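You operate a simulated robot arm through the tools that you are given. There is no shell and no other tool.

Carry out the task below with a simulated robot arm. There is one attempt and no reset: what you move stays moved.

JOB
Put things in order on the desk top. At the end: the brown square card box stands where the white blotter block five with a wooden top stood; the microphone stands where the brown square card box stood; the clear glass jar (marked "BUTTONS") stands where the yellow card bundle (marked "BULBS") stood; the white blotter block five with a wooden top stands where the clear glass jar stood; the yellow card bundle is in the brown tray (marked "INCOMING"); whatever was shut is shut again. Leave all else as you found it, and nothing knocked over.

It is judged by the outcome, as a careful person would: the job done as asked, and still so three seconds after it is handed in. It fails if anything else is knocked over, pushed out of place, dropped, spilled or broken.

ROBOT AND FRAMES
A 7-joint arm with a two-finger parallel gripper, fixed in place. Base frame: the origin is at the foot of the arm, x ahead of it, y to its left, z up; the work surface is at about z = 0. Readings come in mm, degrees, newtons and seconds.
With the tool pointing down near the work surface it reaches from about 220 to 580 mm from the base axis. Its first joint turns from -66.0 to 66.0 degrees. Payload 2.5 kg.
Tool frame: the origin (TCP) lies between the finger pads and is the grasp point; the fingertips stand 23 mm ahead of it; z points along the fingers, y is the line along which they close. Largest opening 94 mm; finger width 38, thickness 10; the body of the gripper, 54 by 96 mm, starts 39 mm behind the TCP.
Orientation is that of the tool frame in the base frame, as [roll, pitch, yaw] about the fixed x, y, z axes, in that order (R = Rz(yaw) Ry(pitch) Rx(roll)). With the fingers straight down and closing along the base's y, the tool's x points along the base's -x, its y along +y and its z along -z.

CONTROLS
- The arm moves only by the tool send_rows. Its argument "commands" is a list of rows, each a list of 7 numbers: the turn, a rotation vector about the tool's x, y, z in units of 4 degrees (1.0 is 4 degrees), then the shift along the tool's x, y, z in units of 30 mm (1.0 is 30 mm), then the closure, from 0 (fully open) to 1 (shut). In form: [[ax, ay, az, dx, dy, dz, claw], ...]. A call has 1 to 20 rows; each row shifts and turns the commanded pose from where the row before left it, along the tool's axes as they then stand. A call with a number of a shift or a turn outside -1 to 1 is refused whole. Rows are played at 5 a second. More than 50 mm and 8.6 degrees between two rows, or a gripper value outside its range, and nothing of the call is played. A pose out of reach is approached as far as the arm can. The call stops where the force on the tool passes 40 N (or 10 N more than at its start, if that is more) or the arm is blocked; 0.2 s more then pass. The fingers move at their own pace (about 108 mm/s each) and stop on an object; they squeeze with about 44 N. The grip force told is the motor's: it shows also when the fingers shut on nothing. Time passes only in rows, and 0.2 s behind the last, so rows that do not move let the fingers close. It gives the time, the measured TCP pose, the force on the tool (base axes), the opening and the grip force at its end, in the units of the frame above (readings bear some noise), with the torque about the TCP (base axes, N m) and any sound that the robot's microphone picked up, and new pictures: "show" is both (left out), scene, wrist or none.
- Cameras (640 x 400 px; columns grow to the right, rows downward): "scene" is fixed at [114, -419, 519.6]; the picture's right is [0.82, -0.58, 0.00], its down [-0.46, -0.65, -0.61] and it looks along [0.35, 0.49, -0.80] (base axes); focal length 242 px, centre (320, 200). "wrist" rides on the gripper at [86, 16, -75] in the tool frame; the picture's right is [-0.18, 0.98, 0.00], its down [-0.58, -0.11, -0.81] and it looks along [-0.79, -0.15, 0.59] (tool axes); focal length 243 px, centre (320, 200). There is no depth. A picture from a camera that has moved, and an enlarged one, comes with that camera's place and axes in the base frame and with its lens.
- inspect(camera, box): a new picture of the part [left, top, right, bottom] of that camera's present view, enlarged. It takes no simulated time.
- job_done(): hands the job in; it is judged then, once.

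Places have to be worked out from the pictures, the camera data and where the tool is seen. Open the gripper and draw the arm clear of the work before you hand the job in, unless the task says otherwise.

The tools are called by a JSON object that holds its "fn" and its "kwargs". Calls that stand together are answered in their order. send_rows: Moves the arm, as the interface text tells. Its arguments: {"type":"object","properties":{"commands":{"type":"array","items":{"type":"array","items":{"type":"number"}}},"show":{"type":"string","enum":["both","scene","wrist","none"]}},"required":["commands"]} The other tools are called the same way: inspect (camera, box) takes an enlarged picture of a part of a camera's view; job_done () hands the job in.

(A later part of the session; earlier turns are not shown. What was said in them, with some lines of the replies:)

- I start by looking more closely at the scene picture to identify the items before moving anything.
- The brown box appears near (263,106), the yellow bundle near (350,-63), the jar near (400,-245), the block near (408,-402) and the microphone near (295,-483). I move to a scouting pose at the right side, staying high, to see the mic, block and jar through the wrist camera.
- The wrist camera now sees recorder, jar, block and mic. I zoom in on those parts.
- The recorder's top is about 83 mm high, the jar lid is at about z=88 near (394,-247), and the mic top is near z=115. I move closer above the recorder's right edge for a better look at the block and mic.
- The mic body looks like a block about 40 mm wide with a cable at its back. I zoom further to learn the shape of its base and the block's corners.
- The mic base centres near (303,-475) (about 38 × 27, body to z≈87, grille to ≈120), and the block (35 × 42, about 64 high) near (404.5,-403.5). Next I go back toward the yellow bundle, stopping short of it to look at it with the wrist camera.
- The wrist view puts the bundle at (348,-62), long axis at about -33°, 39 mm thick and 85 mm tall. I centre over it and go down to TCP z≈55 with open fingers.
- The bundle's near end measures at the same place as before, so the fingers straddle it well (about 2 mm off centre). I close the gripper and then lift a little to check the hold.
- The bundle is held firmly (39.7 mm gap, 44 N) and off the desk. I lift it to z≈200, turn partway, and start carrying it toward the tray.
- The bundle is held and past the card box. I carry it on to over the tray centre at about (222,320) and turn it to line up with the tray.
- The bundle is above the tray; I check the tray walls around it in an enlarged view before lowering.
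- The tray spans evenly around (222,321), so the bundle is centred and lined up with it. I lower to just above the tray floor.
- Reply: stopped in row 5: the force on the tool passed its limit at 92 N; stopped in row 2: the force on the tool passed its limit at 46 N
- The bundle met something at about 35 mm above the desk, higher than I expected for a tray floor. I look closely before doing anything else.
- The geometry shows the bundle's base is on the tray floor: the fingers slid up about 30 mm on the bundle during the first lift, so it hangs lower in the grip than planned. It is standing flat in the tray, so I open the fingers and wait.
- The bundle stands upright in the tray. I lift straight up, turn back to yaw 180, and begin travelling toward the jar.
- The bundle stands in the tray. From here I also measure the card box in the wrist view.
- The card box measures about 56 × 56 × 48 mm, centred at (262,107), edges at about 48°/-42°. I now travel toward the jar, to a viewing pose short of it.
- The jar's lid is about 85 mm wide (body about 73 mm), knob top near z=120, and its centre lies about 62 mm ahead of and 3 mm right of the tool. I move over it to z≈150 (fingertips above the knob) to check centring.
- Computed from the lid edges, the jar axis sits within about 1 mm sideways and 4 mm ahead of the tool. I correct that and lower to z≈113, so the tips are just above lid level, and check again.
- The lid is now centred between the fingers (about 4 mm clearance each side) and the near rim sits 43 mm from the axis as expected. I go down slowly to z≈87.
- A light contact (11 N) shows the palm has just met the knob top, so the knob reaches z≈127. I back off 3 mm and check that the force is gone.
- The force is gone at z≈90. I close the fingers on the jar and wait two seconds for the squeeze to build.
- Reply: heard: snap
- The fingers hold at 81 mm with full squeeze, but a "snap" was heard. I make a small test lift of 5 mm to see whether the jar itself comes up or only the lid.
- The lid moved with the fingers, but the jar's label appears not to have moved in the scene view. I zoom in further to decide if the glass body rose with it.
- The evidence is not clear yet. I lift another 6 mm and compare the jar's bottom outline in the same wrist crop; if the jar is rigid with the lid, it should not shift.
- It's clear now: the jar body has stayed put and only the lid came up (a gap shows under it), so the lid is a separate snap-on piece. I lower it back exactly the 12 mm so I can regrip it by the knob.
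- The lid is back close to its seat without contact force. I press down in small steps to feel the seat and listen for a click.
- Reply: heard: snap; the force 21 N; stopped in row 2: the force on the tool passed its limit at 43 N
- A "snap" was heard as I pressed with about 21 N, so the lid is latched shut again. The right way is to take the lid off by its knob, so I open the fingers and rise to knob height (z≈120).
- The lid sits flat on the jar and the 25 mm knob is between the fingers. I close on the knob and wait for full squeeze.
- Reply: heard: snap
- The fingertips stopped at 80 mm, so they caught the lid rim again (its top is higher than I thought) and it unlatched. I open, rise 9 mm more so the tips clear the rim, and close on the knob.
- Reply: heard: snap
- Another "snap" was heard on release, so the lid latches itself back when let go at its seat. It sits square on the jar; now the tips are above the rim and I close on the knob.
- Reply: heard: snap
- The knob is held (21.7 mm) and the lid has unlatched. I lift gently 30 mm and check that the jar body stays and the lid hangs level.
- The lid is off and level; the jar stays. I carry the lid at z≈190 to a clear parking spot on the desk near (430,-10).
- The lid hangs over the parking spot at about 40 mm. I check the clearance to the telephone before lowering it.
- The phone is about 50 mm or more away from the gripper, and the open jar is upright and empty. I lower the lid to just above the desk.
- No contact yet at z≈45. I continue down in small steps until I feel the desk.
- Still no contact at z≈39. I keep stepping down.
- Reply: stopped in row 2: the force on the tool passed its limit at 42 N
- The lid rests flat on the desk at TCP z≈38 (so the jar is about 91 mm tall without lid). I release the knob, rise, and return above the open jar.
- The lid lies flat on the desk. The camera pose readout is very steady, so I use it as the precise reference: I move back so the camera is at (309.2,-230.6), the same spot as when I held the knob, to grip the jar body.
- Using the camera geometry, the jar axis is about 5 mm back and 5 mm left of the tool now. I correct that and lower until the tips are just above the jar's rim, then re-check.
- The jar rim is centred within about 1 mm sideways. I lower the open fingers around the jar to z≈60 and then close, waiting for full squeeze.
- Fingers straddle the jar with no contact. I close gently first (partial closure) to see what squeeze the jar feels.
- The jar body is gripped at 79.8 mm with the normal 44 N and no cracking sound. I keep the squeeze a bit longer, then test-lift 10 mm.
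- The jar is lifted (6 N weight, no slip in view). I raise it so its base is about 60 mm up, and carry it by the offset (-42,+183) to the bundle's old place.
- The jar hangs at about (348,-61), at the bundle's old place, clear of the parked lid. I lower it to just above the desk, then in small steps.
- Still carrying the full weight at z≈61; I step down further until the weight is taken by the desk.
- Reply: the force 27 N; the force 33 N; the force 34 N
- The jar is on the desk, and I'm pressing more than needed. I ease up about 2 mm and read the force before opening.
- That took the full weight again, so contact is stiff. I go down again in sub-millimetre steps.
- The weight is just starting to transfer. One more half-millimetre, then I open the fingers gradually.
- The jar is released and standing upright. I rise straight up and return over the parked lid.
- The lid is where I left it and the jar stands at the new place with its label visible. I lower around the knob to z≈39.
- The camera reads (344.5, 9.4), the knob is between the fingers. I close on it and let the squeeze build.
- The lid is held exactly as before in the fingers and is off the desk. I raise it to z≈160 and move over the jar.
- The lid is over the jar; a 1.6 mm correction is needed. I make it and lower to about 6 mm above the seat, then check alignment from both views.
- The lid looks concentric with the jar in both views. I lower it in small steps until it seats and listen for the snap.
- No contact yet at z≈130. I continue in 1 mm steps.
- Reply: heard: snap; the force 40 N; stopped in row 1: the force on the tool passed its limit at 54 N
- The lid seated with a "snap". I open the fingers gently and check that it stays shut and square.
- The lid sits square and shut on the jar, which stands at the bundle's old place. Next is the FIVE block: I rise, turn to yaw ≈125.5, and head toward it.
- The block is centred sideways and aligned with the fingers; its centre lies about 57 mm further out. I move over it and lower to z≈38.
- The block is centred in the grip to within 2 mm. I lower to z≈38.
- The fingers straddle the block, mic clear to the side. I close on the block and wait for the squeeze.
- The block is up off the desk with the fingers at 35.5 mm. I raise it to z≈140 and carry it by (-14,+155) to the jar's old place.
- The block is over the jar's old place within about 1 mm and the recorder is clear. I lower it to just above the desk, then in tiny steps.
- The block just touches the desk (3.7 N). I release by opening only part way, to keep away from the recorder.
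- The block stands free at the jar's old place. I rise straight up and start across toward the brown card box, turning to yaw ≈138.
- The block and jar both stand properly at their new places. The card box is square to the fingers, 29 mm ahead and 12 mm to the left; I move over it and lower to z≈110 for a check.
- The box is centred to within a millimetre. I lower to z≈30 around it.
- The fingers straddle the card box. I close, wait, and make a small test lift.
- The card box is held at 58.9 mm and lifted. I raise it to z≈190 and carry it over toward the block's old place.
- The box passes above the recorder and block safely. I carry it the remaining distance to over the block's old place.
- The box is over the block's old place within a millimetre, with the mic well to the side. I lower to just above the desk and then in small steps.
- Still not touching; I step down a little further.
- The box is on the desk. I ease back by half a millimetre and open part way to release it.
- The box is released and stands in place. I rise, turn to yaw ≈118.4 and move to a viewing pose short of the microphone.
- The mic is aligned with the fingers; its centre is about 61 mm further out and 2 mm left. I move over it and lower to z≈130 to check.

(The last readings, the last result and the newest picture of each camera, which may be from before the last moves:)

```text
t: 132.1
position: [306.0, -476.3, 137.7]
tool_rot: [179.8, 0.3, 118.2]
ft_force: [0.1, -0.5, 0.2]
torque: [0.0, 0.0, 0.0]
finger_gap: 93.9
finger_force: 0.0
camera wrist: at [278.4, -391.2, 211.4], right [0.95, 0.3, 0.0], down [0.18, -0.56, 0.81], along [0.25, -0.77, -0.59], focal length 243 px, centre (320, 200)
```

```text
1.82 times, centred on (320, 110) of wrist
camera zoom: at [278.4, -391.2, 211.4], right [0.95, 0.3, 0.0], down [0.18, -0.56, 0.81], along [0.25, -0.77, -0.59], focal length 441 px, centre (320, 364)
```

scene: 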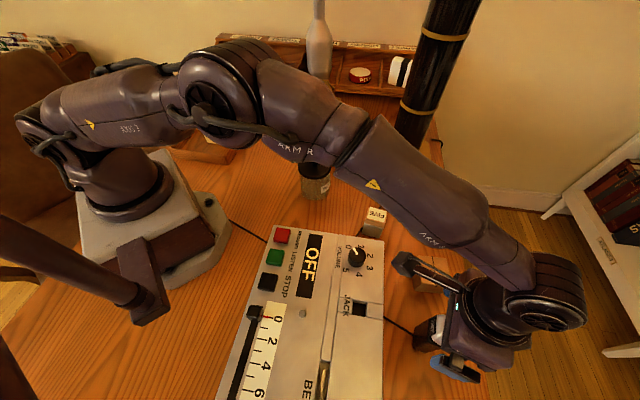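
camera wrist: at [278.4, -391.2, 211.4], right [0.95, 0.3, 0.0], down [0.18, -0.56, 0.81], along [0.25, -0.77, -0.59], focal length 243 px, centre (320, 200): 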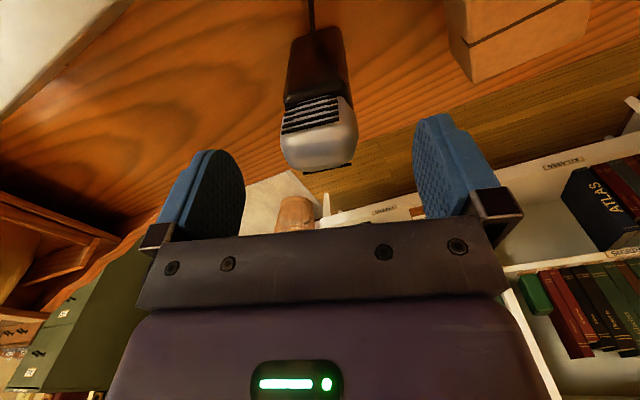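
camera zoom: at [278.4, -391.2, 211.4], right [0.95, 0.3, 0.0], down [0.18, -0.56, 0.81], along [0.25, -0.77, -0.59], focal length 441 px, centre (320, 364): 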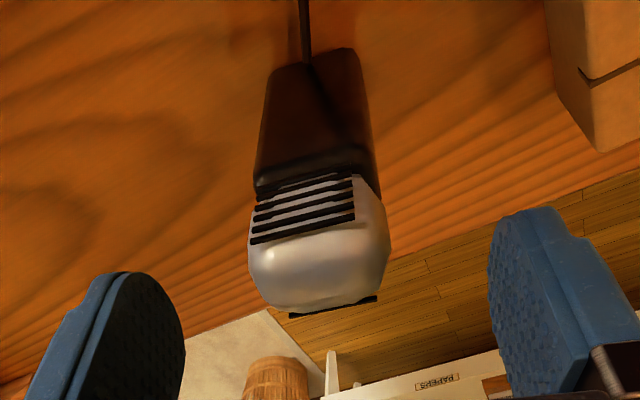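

The mic is centred to about 1 mm between the fingers. I lower to z≈97 first, watching for palm contact.

{"fn": "send_rows", "kwargs": {"commands": [[0, 0, 0, 0, 0, 0.5, 0], [0, 0, 0, 0, 0, 0.5, 0], [0, 0, 0, 0, 0, 0.3, 0], [0, 0, 0, 0, 0, 0, 0]], "show": "both"}}

{"fn": "inspect", "kwargs": {"camera": "scene", "box": [390, 290, 500, 390]}}

{"fn": "inspect", "kwargs": {"camera": "wrist", "box": [220, 0, 420, 240]}}

```text
t: 133.1
position: [307.4, -476.5, 98.6]
tool_rot: [179.9, 0.2, 118.2]
ft_force: [-0.7, -0.7, 0.0]
torque: [0.02, -0.01, -0.02]
finger_gap: 94.1
finger_force: 0.1
camera wrist: at [279.3, -391.1, 172.8], right [0.95, 0.3, 0.0], down [0.18, -0.56, 0.81], along [0.25, -0.77, -0.59], focal length 243 px, centre (320, 200)
```

scene: 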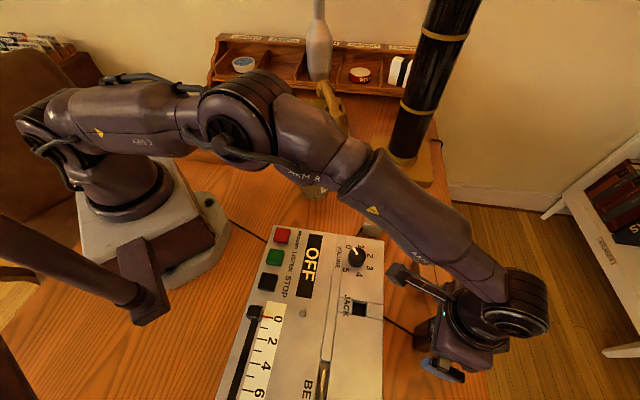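
wrist: 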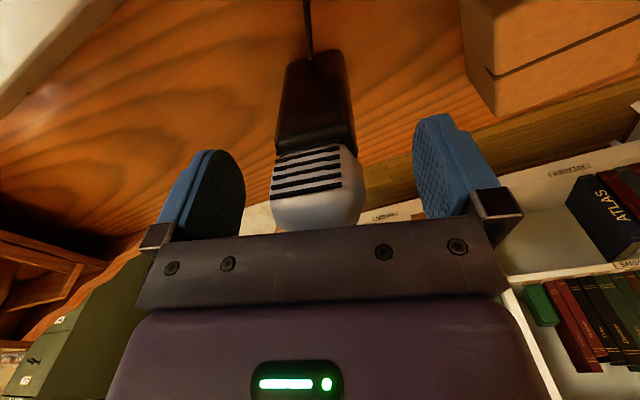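

```text
4.00 times, centred on (445, 340) of scene
camera zoom: at [114.0, -419.0, 519.6], right [0.82, -0.58, 0.0], down [-0.46, -0.65, -0.61], along [0.35, 0.49, -0.8], focal length 966 px, centre (-180, -360)
```

zoom: 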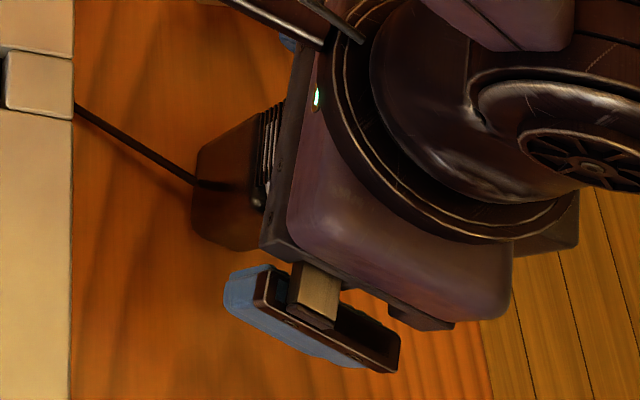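

```text
1.67 times, centred on (320, 120) of wrist
camera zoom: at [279.3, -391.1, 172.8], right [0.95, 0.3, 0.0], down [0.18, -0.56, 0.81], along [0.25, -0.77, -0.59], focal length 404 px, centre (320, 333)
```

zoom: 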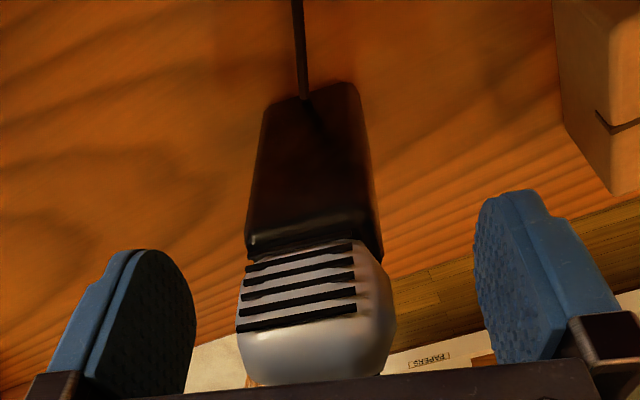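

No contact yet; the grille seems to reach about z=125. I go down 4 mm more and then close on the mic's head.

{"fn": "send_rows", "kwargs": {"commands": [[0, 0, 0, 0, 0, 0.13, 0], [0, 0, 0, 0, 0, 0, 0], [0, 0, 0, 0, 0, 0, 0.35], [0, 0, 0, 0, 0, 0, 0.5], [0, 0, 0, 0, 0, 0, 0.75], [0, 0, 0, 0, 0, 0, 0.75], [0, 0, 0, 0, 0, 0, 0.75], [0, 0, 0, 0, 0, 0, 0.75], [0, 0, 0, 0, 0, 0, 0.75]], "show": "both"}}

{"fn": "inspect", "kwargs": {"camera": "wrist", "box": [220, 0, 420, 240]}}

```text
t: 135.1
position: [306.2, -475.2, 94.7]
tool_rot: [179.9, 0.1, 118.3]
ft_force: [0.0, -0.8, 2.2]
torque: [-0.1, 0.06, -0.02]
finger_gap: 41.9
finger_force: 44.0
camera wrist: at [279.8, -390.6, 169.3], right [0.95, 0.3, 0.0], down [0.18, -0.56, 0.81], along [0.25, -0.77, -0.59], focal length 243 px, centre (320, 200)
```

scene: 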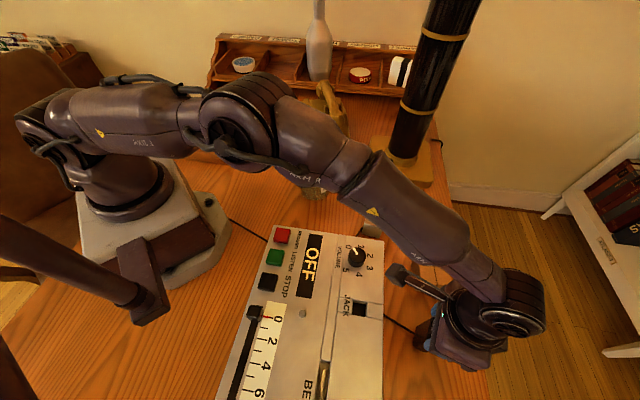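
wrist: 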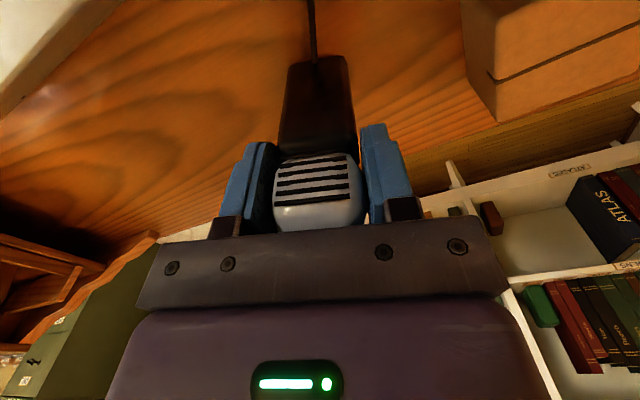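

```text
1.67 times, centred on (320, 120) of wrist
camera zoom: at [279.8, -390.6, 169.3], right [0.95, 0.3, 0.0], down [0.18, -0.56, 0.81], along [0.25, -0.77, -0.59], focal length 404 px, centre (320, 333)
```

zoom: 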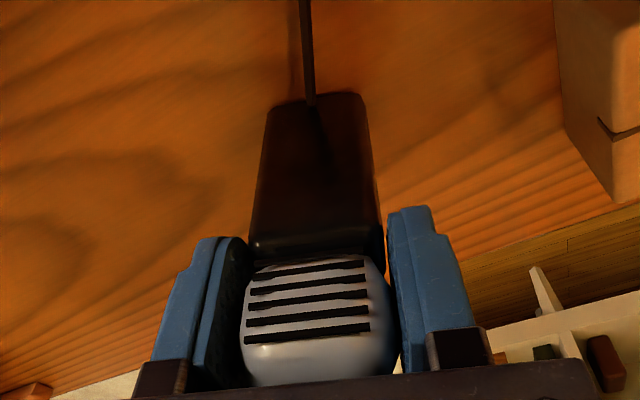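

The mic head is held at 41.9 mm. I lift slowly 12 mm to test the hold and feel whether the cable pulls.

{"fn": "send_rows", "kwargs": {"commands": [[0, 0, 0, 0, 0, 0, 0.75], [0, 0, 0, 0, 0, 0, 0.75], [0, 0, 0, 0, 0, -0.1, 0.75], [0, 0, 0, 0, 0, -0.1, 0.75], [0, 0, 0, 0, 0, -0.2, 0.75], [0, 0, 0, 0, 0, 0, 0.75], [0, 0, 0, 0, 0, 0, 0.75]], "show": "both"}}

{"fn": "inspect", "kwargs": {"camera": "wrist", "box": [220, 0, 420, 240]}}

{"fn": "inspect", "kwargs": {"camera": "scene", "box": [340, 280, 460, 390]}}

```text
t: 136.7
position: [306.5, -475.1, 106.5]
tool_rot: [179.9, 0.2, 118.3]
ft_force: [0.5, 0.5, -2.2]
torque: [-0.03, 0.02, -0.01]
finger_gap: 41.8
finger_force: 44.1
camera wrist: at [279.6, -390.8, 181.0], right [0.95, 0.3, 0.0], down [0.18, -0.56, 0.81], along [0.25, -0.77, -0.59], focal length 243 px, centre (320, 200)
```

scene: 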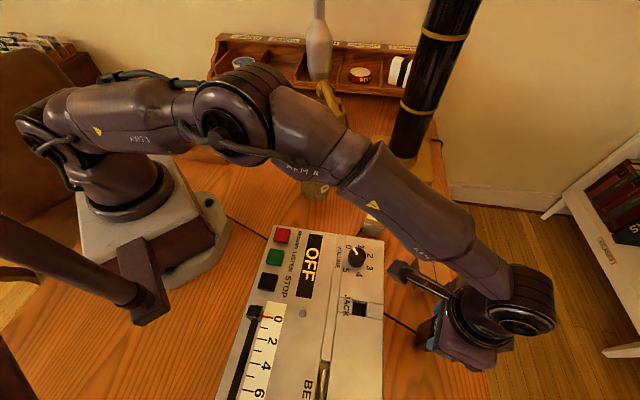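
wrist: 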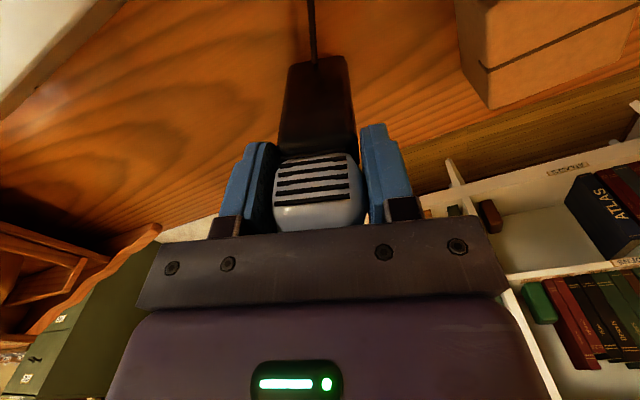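

```text
1.67 times, centred on (320, 120) of wrist
camera zoom: at [279.6, -390.8, 181.0], right [0.95, 0.3, 0.0], down [0.18, -0.56, 0.81], along [0.25, -0.77, -0.59], focal length 404 px, centre (320, 333)
```

zoom: 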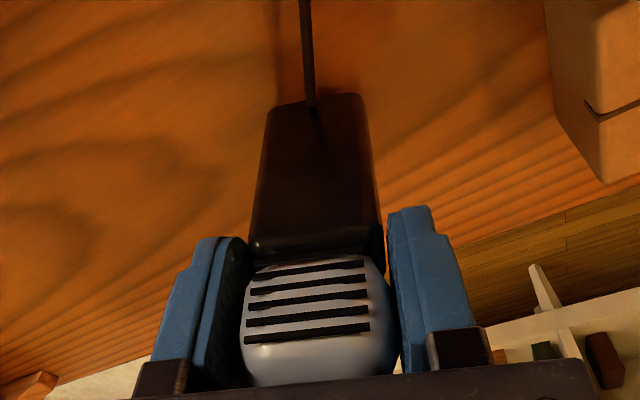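

```text
3.64 times, centred on (400, 335) of scene
camera zoom: at [114.0, -419.0, 519.5], right [0.82, -0.58, 0.0], down [-0.46, -0.65, -0.61], along [0.35, 0.49, -0.8], focal length 878 px, centre (29, -291)
```

zoom: 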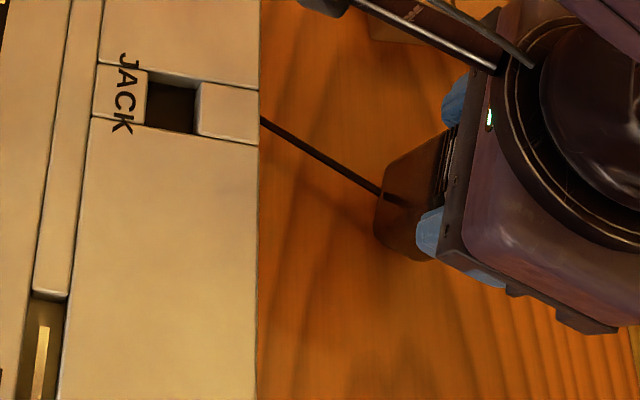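

The mic lifts cleanly (about 2 N), and the cable follows without noticeable pull. I raise it further in stages while watching the force.

{"fn": "send_rows", "kwargs": {"commands": [[0, 0, 0, 0, 0, -0.5, 0.75], [0, 0, 0, 0, 0, -0.5, 0.75], [0, 0, 0, 0, 0, -0.5, 0.75], [0, 0, 0, 0, 0, 0, 0.75]], "show": "both"}}

{"fn": "inspect", "kwargs": {"camera": "scene", "box": [340, 280, 460, 390]}}

```text
t: 137.7
position: [305.5, -475.4, 151.8]
tool_rot: [179.9, 0.2, 118.1]
ft_force: [-0.2, -1.0, -2.8]
torque: [-0.01, 0.01, -0.02]
finger_gap: 41.8
finger_force: 44.0
camera wrist: at [279.1, -390.8, 226.0], right [0.95, 0.3, 0.0], down [0.18, -0.56, 0.81], along [0.25, -0.77, -0.59], focal length 243 px, centre (320, 200)
```

scene: 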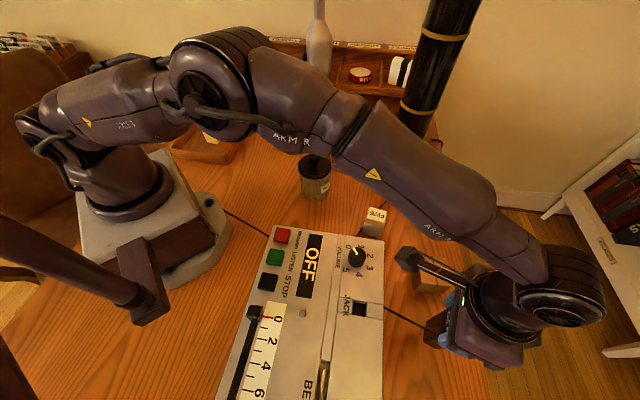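
wrist: 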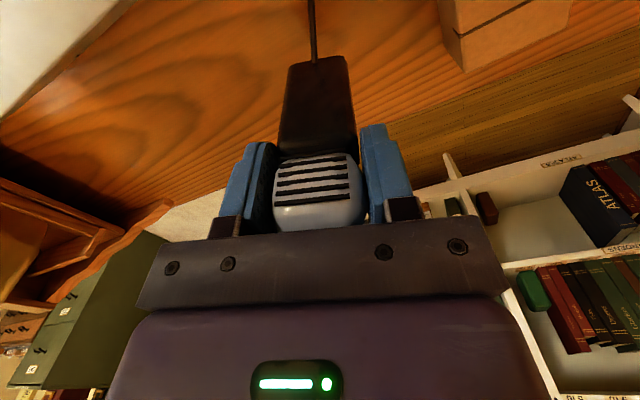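

```text
3.64 times, centred on (400, 335) of scene
camera zoom: at [114.0, -419.0, 519.5], right [0.82, -0.58, 0.0], down [-0.46, -0.65, -0.61], along [0.35, 0.49, -0.8], focal length 878 px, centre (29, -291)
```

zoom: 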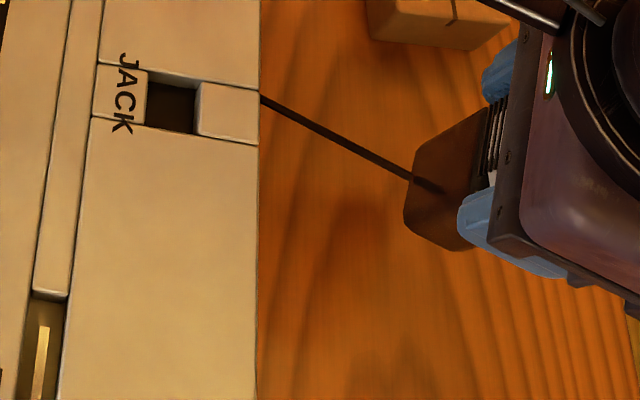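

The mic rises freely with the cable just stretching along. I raise to z≈200 and begin carrying it inward, rising more to clear the recorder's volume knob.

{"fn": "send_rows", "kwargs": {"commands": [[0, 0, 0, 0, 0, -0.55, 0.75], [0, 0, 0, 0, 0, -0.55, 0.75], [0, 0, 0, 0, 0, -0.55, 0.75], [0, 0, 0, 0, 0, 0, 0.75], [0, 0, 0, 0.445, 0.196, -0.3, 0.75], [0, 0, 0, 0.445, 0.196, -0.3, 0.75], [0, 0, 0, 0.445, 0.196, -0.3, 0.75], [0, 0, 0, 0.445, 0.196, -0.3, 0.75], [0, 0, 0, 0, 0, 0, 0.75]], "show": "both"}}

```text
t: 139.7
position: [301.5, -417.8, 236.8]
tool_rot: [179.9, 0.2, 118.2]
ft_force: [0.1, 0.2, -2.3]
torque: [-0.02, 0.0, -0.06]
finger_gap: 41.7
finger_force: 44.2
camera wrist: at [274.4, -332.2, 311.5], right [0.95, 0.3, 0.0], down [0.18, -0.56, 0.81], along [0.25, -0.77, -0.59], focal length 243 px, centre (320, 200)
```

scene: 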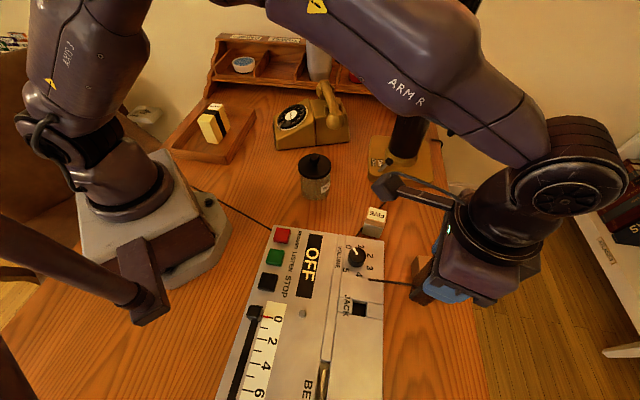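
wrist: 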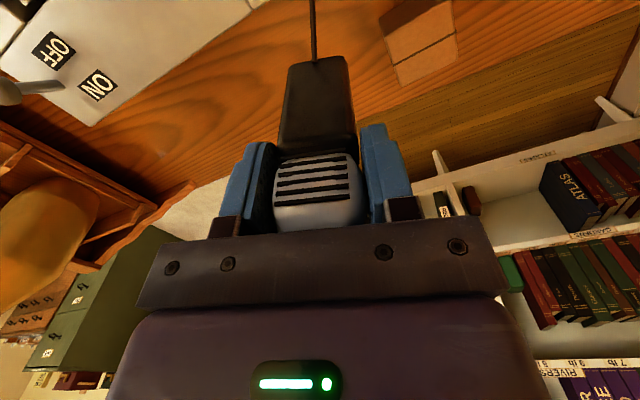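

The "cable" turns out to be a short stiff tail fixed to the mic's back, so I'll choose a final orientation with the tail pointing into free space (yaw 180, toward -x). I carry the mic on at z≈236 and begin turning it.

{"fn": "send_rows", "kwargs": {"commands": [[0, 0, 0, 0.891, 0.392, 0, 0.75], [0, 0, 0, 0.891, 0.392, 0, 0.75], [0, 0, 0, 0.891, 0.392, 0, 0.75], [0, 0, 0, 0.891, 0.392, 0, 0.75], [0, 0, 0, 0.891, 0.392, 0, 0.75], [0, 0, 0, 0.891, 0.392, 0, 0.75], [0, 0, 0, 0.891, 0.392, 0, 0.75], [0, 0, 0, 0.891, 0.392, 0, 0.75], [0, 0, 0, 0.891, 0.392, 0, 0.75], [0, 0, -1, 0, 0, 0, 0.75], [0, 0, -1, 0, 0, 0, 0.75], [0, 0, -1, 0, 0, 0, 0.75], [0, 0, -1, 0, 0, 0, 0.75], [0, 0, -1, 0, 0, 0, 0.75], [0, 0, -1, 0, 0, 0, 0.75], [0, 0, -1, 0, 0, 0, 0.75], [0, 0, -1, 0, 0, 0, 0.75], [0, 0, 0, 0, 0, 0, 0.75]], "show": "both"}}

{"fn": "inspect", "kwargs": {"camera": "scene", "box": [230, 100, 390, 260]}}

```text
t: 143.5
position: [281.7, -155.6, 236.4]
tool_rot: [179.9, 0.2, 150.3]
ft_force: [-0.1, 0.0, -2.9]
torque: [-0.01, 0.0, 0.0]
finger_gap: 41.8
finger_force: 44.0
camera wrist: at [214.6, -97.7, 310.9], right [0.65, 0.76, 0.0], down [0.45, -0.38, 0.81], along [0.62, -0.52, -0.59], focal length 243 px, centre (320, 200)
```

scene: 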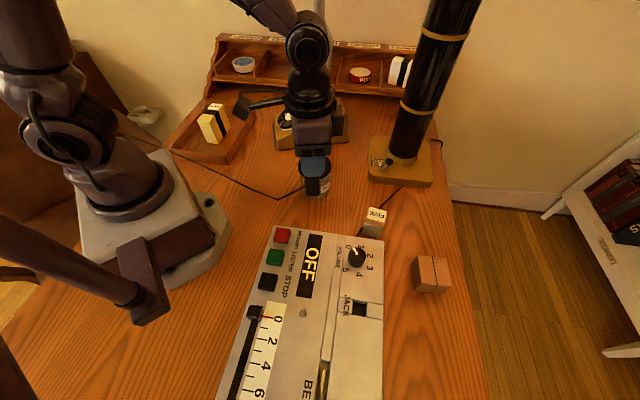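
wrist: 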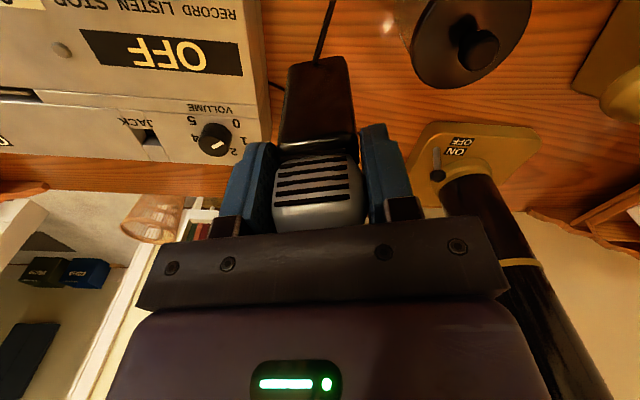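

```text
2.50 times, centred on (310, 180) of scene
camera zoom: at [114.0, -419.0, 519.6], right [0.82, -0.58, 0.0], down [-0.46, -0.65, -0.61], along [0.35, 0.49, -0.8], focal length 604 px, centre (345, 250)
```

zoom: 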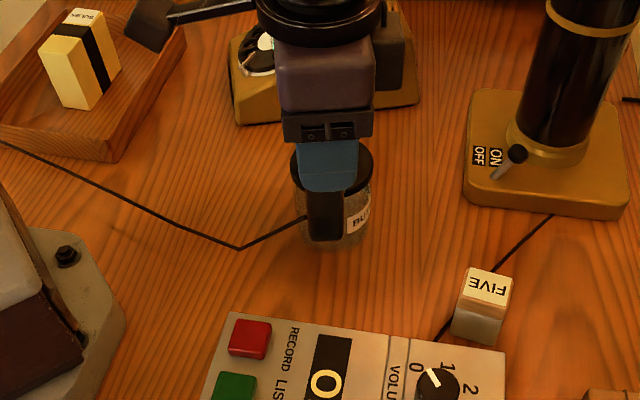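

The mic's cable is in fact a long thin line running off toward the back left; it causes no pull. I finish the turn to yaw 180 and carry the mic to over the card box's old place.

{"fn": "send_rows", "kwargs": {"commands": [[0, 0, -1, 0, 0, 0, 0.75], [0, 0, -1, 0, 0, 0, 0.75], [0, 0, -1, 0, 0, 0, 0.75], [0, 0, -1, 0, 0, 0, 0.75], [0, 0, -1, 0, 0, 0, 0.75], [0, 0, -1, 0, 0, 0, 0.75], [0, 0, -1, 0, 0, 0, 0.75], [0, 0, -0.4, 0, 0, 0, 0.75], [0, 0, 0, 0.077, 0.971, 0, 0.75], [0, 0, 0, 0.077, 0.971, 0, 0.75], [0, 0, 0, 0.077, 0.971, 0, 0.75], [0, 0, 0, 0.077, 0.971, 0, 0.75], [0, 0, 0, 0.077, 0.971, 0, 0.75], [0, 0, 0, 0.077, 0.971, 0, 0.75], [0, 0, 0, 0.077, 0.971, 0, 0.75], [0, 0, 0, 0.077, 0.971, 0, 0.75], [0, 0, 0, 0.077, 0.971, 0, 0.75], [0, 0, 0, 0, 0, 0, 0.75]], "show": "both"}}

{"fn": "inspect", "kwargs": {"camera": "scene", "box": [160, 80, 340, 240]}}

```text
t: 147.3
position: [261.8, 106.3, 236.6]
tool_rot: [-179.9, 0.2, 179.9]
ft_force: [0.1, 0.8, -2.1]
torque: [0.03, 0.05, 0.0]
finger_gap: 41.4
finger_force: 44.1
camera wrist: at [175.1, 123.6, 310.6], right [0.19, 0.98, 0.0], down [0.58, -0.11, 0.81], along [0.79, -0.15, -0.59], focal length 243 px, centre (320, 200)
```

scene: 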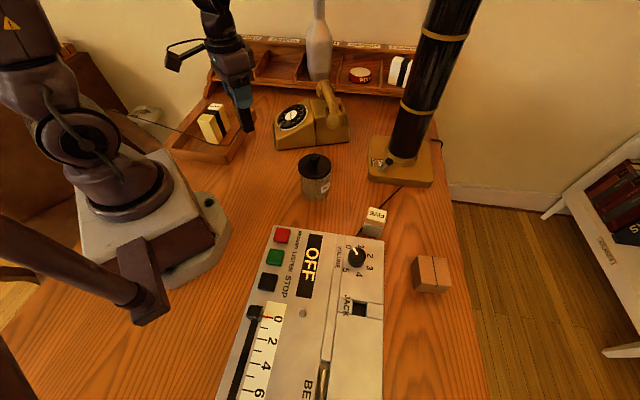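
wrist: 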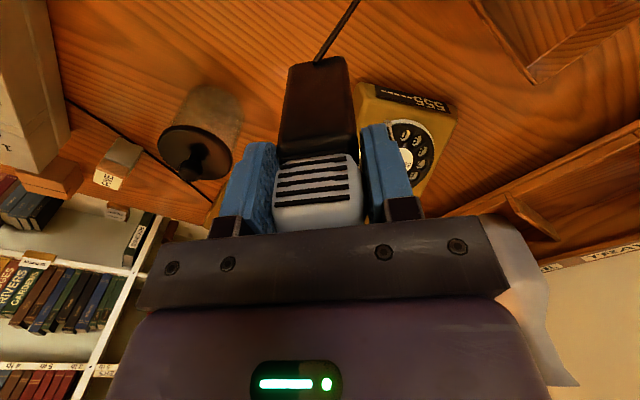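

```text
2.50 times, centred on (250, 160) of scene
camera zoom: at [114.0, -419.0, 519.6], right [0.82, -0.58, 0.0], down [-0.46, -0.65, -0.61], along [0.35, 0.49, -0.8], focal length 604 px, centre (495, 300)
```

zoom: 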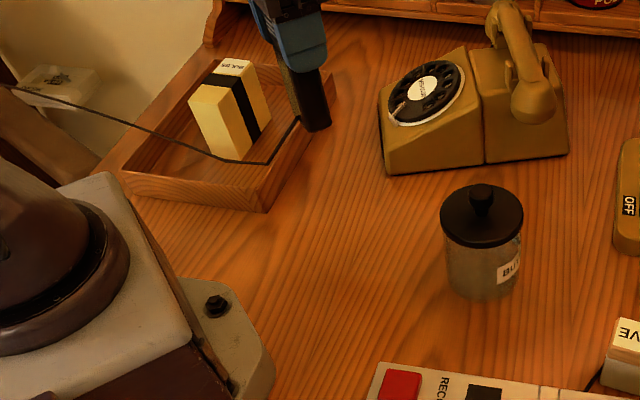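

The mic hangs over the card box's old place within about 1 mm, with phone, tray and jar clear. I lower it to just above the desk.

{"fn": "send_rows", "kwargs": {"commands": [[0, 0, 0, 0, 0, 0.9, 0.75], [0, 0, 0, 0, 0, 0.9, 0.75], [0, 0, 0, 0, 0, 0.9, 0.75], [0, 0, 0, 0, 0, 0.9, 0.75], [0, 0, 0, 0, 0, 0.6, 0.75], [0, 0, 0, 0, 0, 0.3, 0.75], [0, 0, 0, 0, 0, 0, 0.75]], "show": "both"}}

{"fn": "inspect", "kwargs": {"camera": "scene", "box": [160, 80, 340, 240]}}

```text
t: 148.9
position: [262.0, 106.3, 100.8]
tool_rot: [-179.9, 0.2, 179.9]
ft_force: [0.0, 1.4, -2.8]
torque: [-0.02, 0.0, -0.01]
finger_gap: 41.8
finger_force: 44.2
camera wrist: at [174.9, 123.8, 175.9], right [0.19, 0.98, 0.0], down [0.58, -0.11, 0.81], along [0.79, -0.15, -0.59], focal length 243 px, centre (320, 200)
```

scene: 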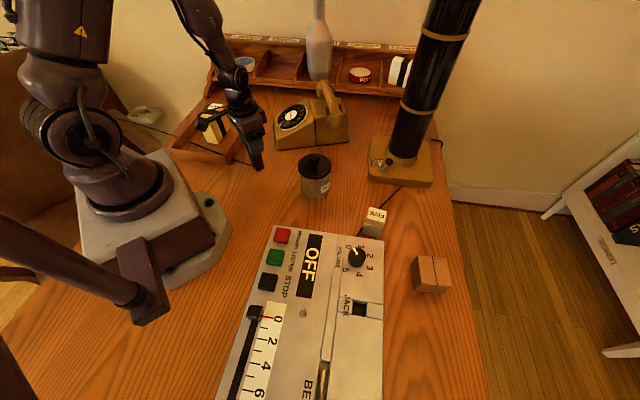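
wrist: 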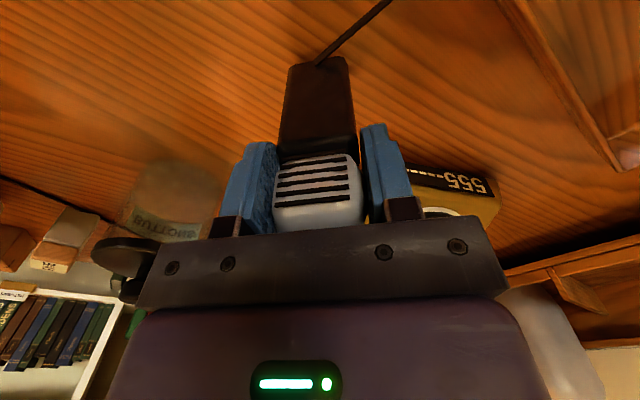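

```text
2.50 times, centred on (250, 160) of scene
camera zoom: at [114.0, -419.0, 519.6], right [0.82, -0.58, 0.0], down [-0.46, -0.65, -0.61], along [0.35, 0.49, -0.8], focal length 604 px, centre (495, 300)
```

zoom: 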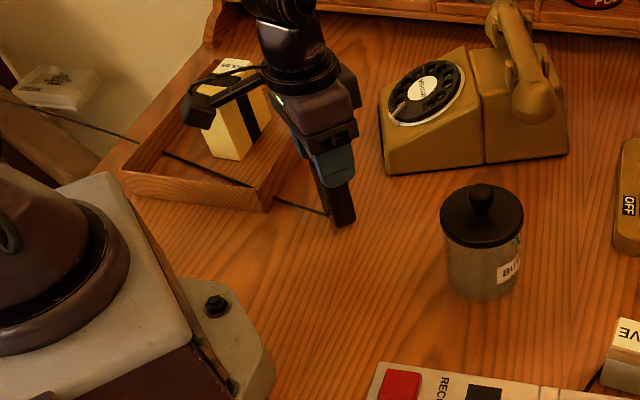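

The mic base is about 6 mm above the desk. I go down in small steps until it touches.

{"fn": "send_rows", "kwargs": {"commands": [[0, 0, 0, 0, 0, 0.15, 0.75], [0, 0, 0, 0, 0, 0, 0.75]], "show": "none"}}

{"fn": "send_rows", "kwargs": {"commands": [[0, 0, 0, 0, 0, 0.03, 0.75], [0, 0, 0, 0, 0, 0, 0.75]], "show": "none"}}

{"fn": "send_rows", "kwargs": {"commands": [[0, 0, 0, 0, 0, 0.02, 0.75], [0, 0, 0, 0, 0, 0, 0.75]], "show": "none"}}

```text
t: 149.5
position: [262.2, 104.6, 95.9]
tool_rot: [-179.9, 0.2, 179.9]
ft_force: [-0.2, 0.3, -1.6]
torque: [0.02, -0.01, 0.01]
finger_gap: 42.0
finger_force: 44.7
```

```text
t: 150.1
position: [262.5, 105.9, 95.6]
tool_rot: [-180.0, 0.2, 179.8]
ft_force: [-0.7, 0.3, -1.8]
torque: [-0.06, 0.02, 0.0]
finger_gap: 41.6
finger_force: 43.8
```

```text
t: 150.7
position: [261.7, 106.0, 93.7]
tool_rot: [-179.8, 0.2, 179.9]
ft_force: [-2.5, -1.2, 7.4]
torque: [0.07, 0.19, 0.05]
finger_gap: 42.0
finger_force: 44.3
```

The mic is standing on the desk (7 N). I release it gradually.

{"fn": "send_rows", "kwargs": {"commands": [[0, 0, 0, 0, 0, -0.01, 0.75], [0, 0, 0, 0, 0, 0, 0.5], [0, 0, 0, 0, 0, 0, 0.4], [0, 0, 0, 0, 0, 0, 0.25], [0, 0, 0, 0, 0, 0, 0.1], [0, 0, 0, 0, 0, 0, 0.1]], "show": "both"}}

{"fn": "inspect", "kwargs": {"camera": "wrist", "box": [220, 0, 420, 240]}}

```text
t: 152.1
position: [262.4, 104.0, 95.7]
tool_rot: [-179.8, 0.1, 179.9]
ft_force: [0.8, -0.1, -0.4]
torque: [0.02, 0.0, -0.03]
finger_gap: 84.4
finger_force: 0.2
camera wrist: at [175.3, 123.1, 169.9], right [0.19, 0.98, 0.0], down [0.58, -0.11, 0.81], along [0.79, -0.15, -0.59], focal length 243 px, centre (320, 200)
```

scene: 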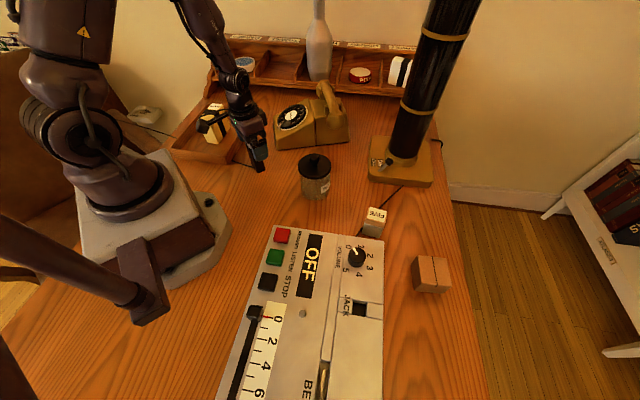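
wrist: 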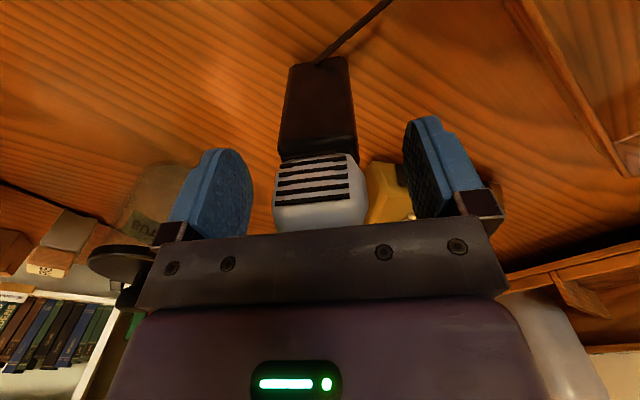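

```text
1.67 times, centred on (320, 120) of wrist
camera zoom: at [175.3, 123.1, 169.9], right [0.19, 0.98, 0.0], down [0.58, -0.11, 0.81], along [0.79, -0.15, -0.59], focal length 404 px, centre (320, 333)
```

zoom: 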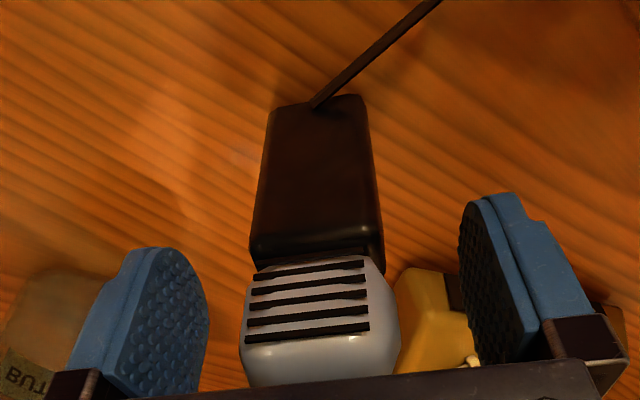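

The mic stands upright and free. I raise the gripper straight up, slowly at first.

{"fn": "send_rows", "kwargs": {"commands": [[0, 0, 0, 0, 0, -0.3, 0.1], [0, 0, 0, 0, 0, -0.7, 0.1], [0, 0, 0, 0, 0, -1, 0], [0, 0, 0, 0, 0, -1, 0], [0, 0, 0, 0, 0, -1, 0], [0, 0, 0, 0, 0, -1, 0], [0, 0, 0, 0, 0, -0.3, 0], [0, 0, 0, 0, 0, 0, 0]], "show": "both"}}

{"fn": "inspect", "kwargs": {"camera": "scene", "box": [160, 80, 340, 240]}}

{"fn": "inspect", "kwargs": {"camera": "scene", "box": [280, 140, 480, 310]}}

```text
t: 153.9
position: [262.1, 106.5, 254.6]
tool_rot: [-179.9, 0.3, 179.9]
ft_force: [0.1, 0.1, -1.0]
torque: [-0.05, 0.01, 0.02]
finger_gap: 93.8
finger_force: 0.0
camera wrist: at [175.1, 123.6, 329.1], right [0.19, 0.98, 0.0], down [0.58, -0.11, 0.81], along [0.79, -0.15, -0.59], focal length 243 px, centre (320, 200)
```

scene: 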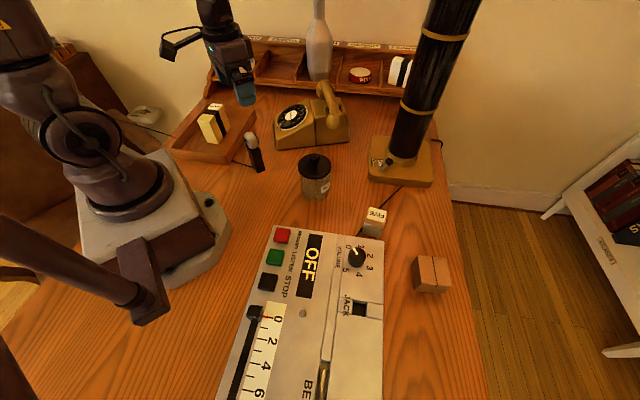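
wrist: 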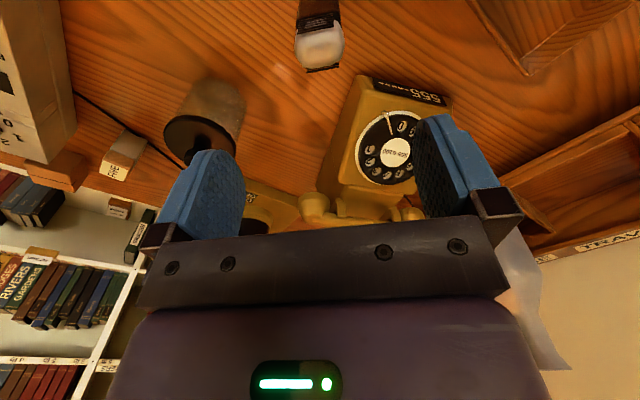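

```text
2.50 times, centred on (250, 160) of scene
camera zoom: at [114.0, -419.0, 519.6], right [0.82, -0.58, 0.0], down [-0.46, -0.65, -0.61], along [0.35, 0.49, -0.8], focal length 604 px, centre (495, 300)
```

zoom: 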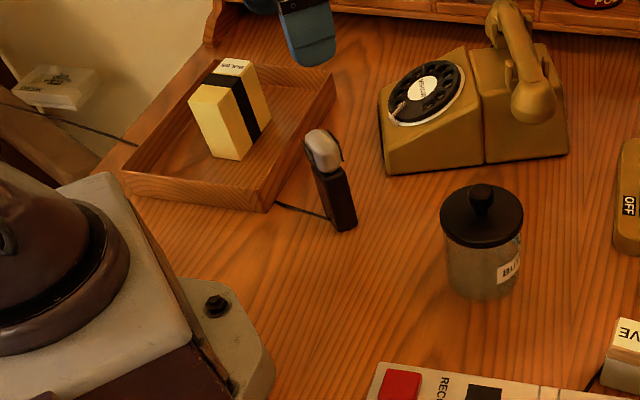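

```text
2.35 times, centred on (380, 225) of scene
camera zoom: at [114.0, -419.0, 519.6], right [0.82, -0.58, 0.0], down [-0.46, -0.65, -0.61], along [0.35, 0.49, -0.8], focal length 568 px, centre (179, 141)
```

zoom: 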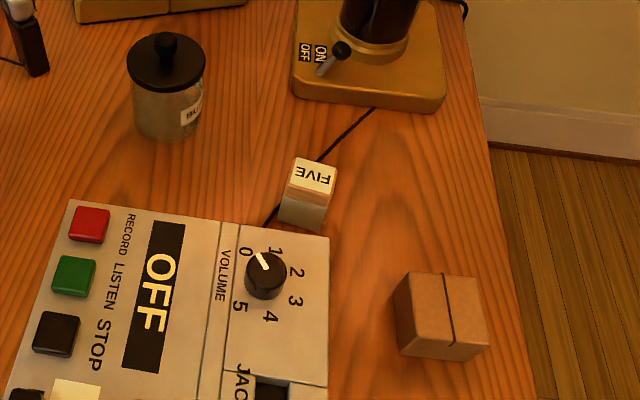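

Everything stands where it should: bundle in the tray, mic, jar, block and box. I move the arm to a clear spot over open desk and take close looks at the jar's lid and the other items.

{"fn": "send_rows", "kwargs": {"commands": [[0, 0, 0, -0.3, -0.5, -0.4, 0], [0, 0, 0, -0.3, -0.5, -0.4, 0], [0, 0, 0, -0.3, -0.5, -0.4, 0], [0, 0, 0, -0.3, -0.5, -0.4, 0], [0, 0, 0, 0, 0, 0, 0], [0, 0, 0, 0, 0, 0, 0]], "show": "both"}}

{"fn": "inspect", "kwargs": {"camera": "scene", "box": [285, 140, 345, 205]}}

{"fn": "inspect", "kwargs": {"camera": "scene", "box": [230, 120, 290, 180]}}

{"fn": "inspect", "kwargs": {"camera": "scene", "box": [220, 220, 420, 400]}}

```text
t: 155.3
position: [298.1, 45.3, 302.3]
tool_rot: [-179.9, 0.2, 179.9]
ft_force: [0.1, -0.5, -0.2]
torque: [0.03, 0.0, -0.01]
finger_gap: 94.0
finger_force: 0.1
camera wrist: at [211.8, 63.3, 376.7], right [0.19, 0.98, 0.0], down [0.58, -0.11, 0.81], along [0.79, -0.15, -0.59], focal length 243 px, centre (320, 200)
```

scene: 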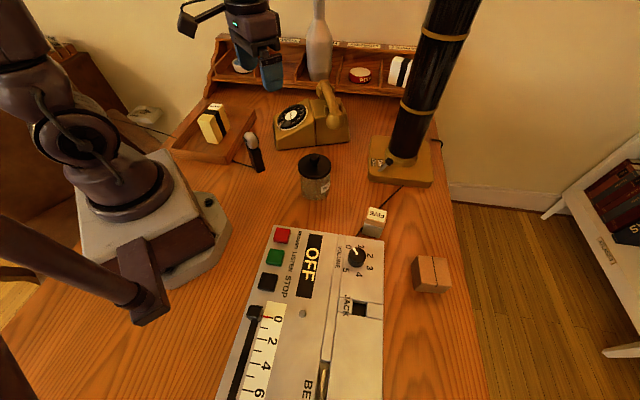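
wrist: 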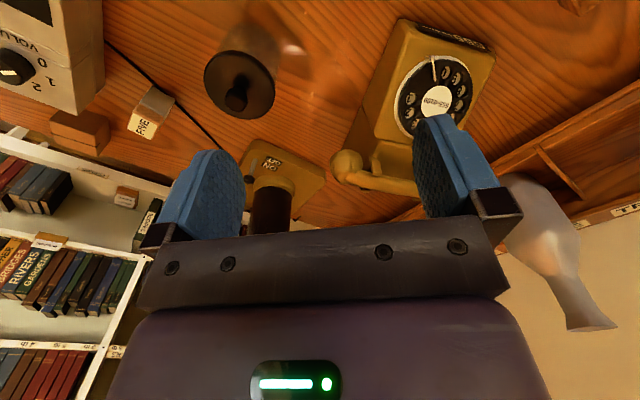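

```text
6.15 times, centred on (315, 172) of scene
camera zoom: at [114.0, -419.0, 519.6], right [0.82, -0.58, 0.0], down [-0.46, -0.65, -0.61], along [0.35, 0.49, -0.8], focal length 1486 px, centre (351, 369)
```

zoom: 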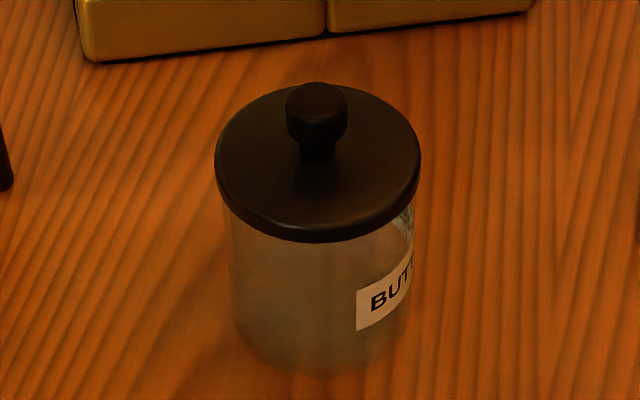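

```text
6.67 times, centred on (260, 150) of scene
camera zoom: at [114.0, -419.0, 519.6], right [0.82, -0.58, 0.0], down [-0.46, -0.65, -0.61], along [0.35, 0.49, -0.8], focal length 1610 px, centre (720, 533)
```

zoom: 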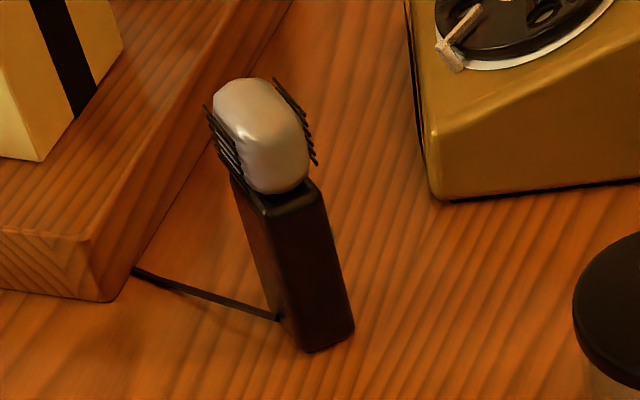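

```text
2.22 times, centred on (320, 310) of scene
camera zoom: at [114.0, -419.0, 519.6], right [0.82, -0.58, 0.0], down [-0.46, -0.65, -0.61], along [0.35, 0.49, -0.8], focal length 537 px, centre (320, -44)
```

zoom: 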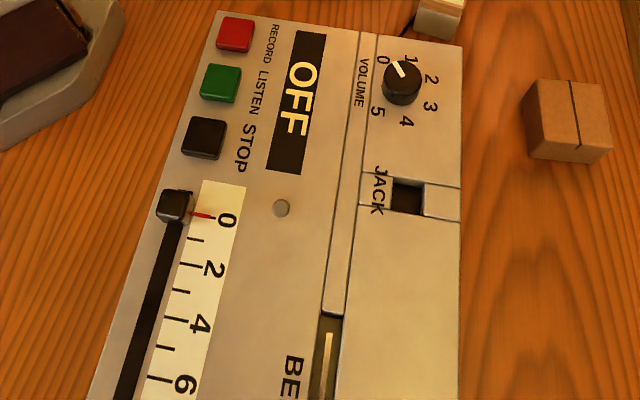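

The final views show the jar with its lid shut level, the mic, block, box and bundle all upright in their places, and the recorder, lamp and phone unchanged. The gripper is open and clear, so I hand the job in.

{"fn": "job_done", "kwargs": {}}

```text
The job is handed in.
```

I've handed the job in. All five items stand upright at their new places, each within about 5 mm of the spot by my measurements.

- **Yellow card bundle:** it stands in the middle of the brown tray. The fingers slid about 30 mm up it during the first lift. It also met the tray floor harder than planned, with a force peak of about 92 N. It stands square and looks unharmed.
- **Glass jar:** it stands where the bundle stood, with its lid shut. The lid is a separate snap-on piece and came loose a few times while I worked out how to grip it. I took it off by the knob, moved the jar, and pressed the lid back until it snapped. It sits level.
- **White block five:** it stands where the jar stood, over the thin wire that ran under the jar.
- **Brown card box:** it stands where the block stood.
- **Microphone:** it stands where the card box stood, turned so its cable points back toward the arm. The cable now runs past the tray to the back left. I felt no pull on it.

The recorder, lamp and telephone look just as they were. The gripper is open and clear of the desk.
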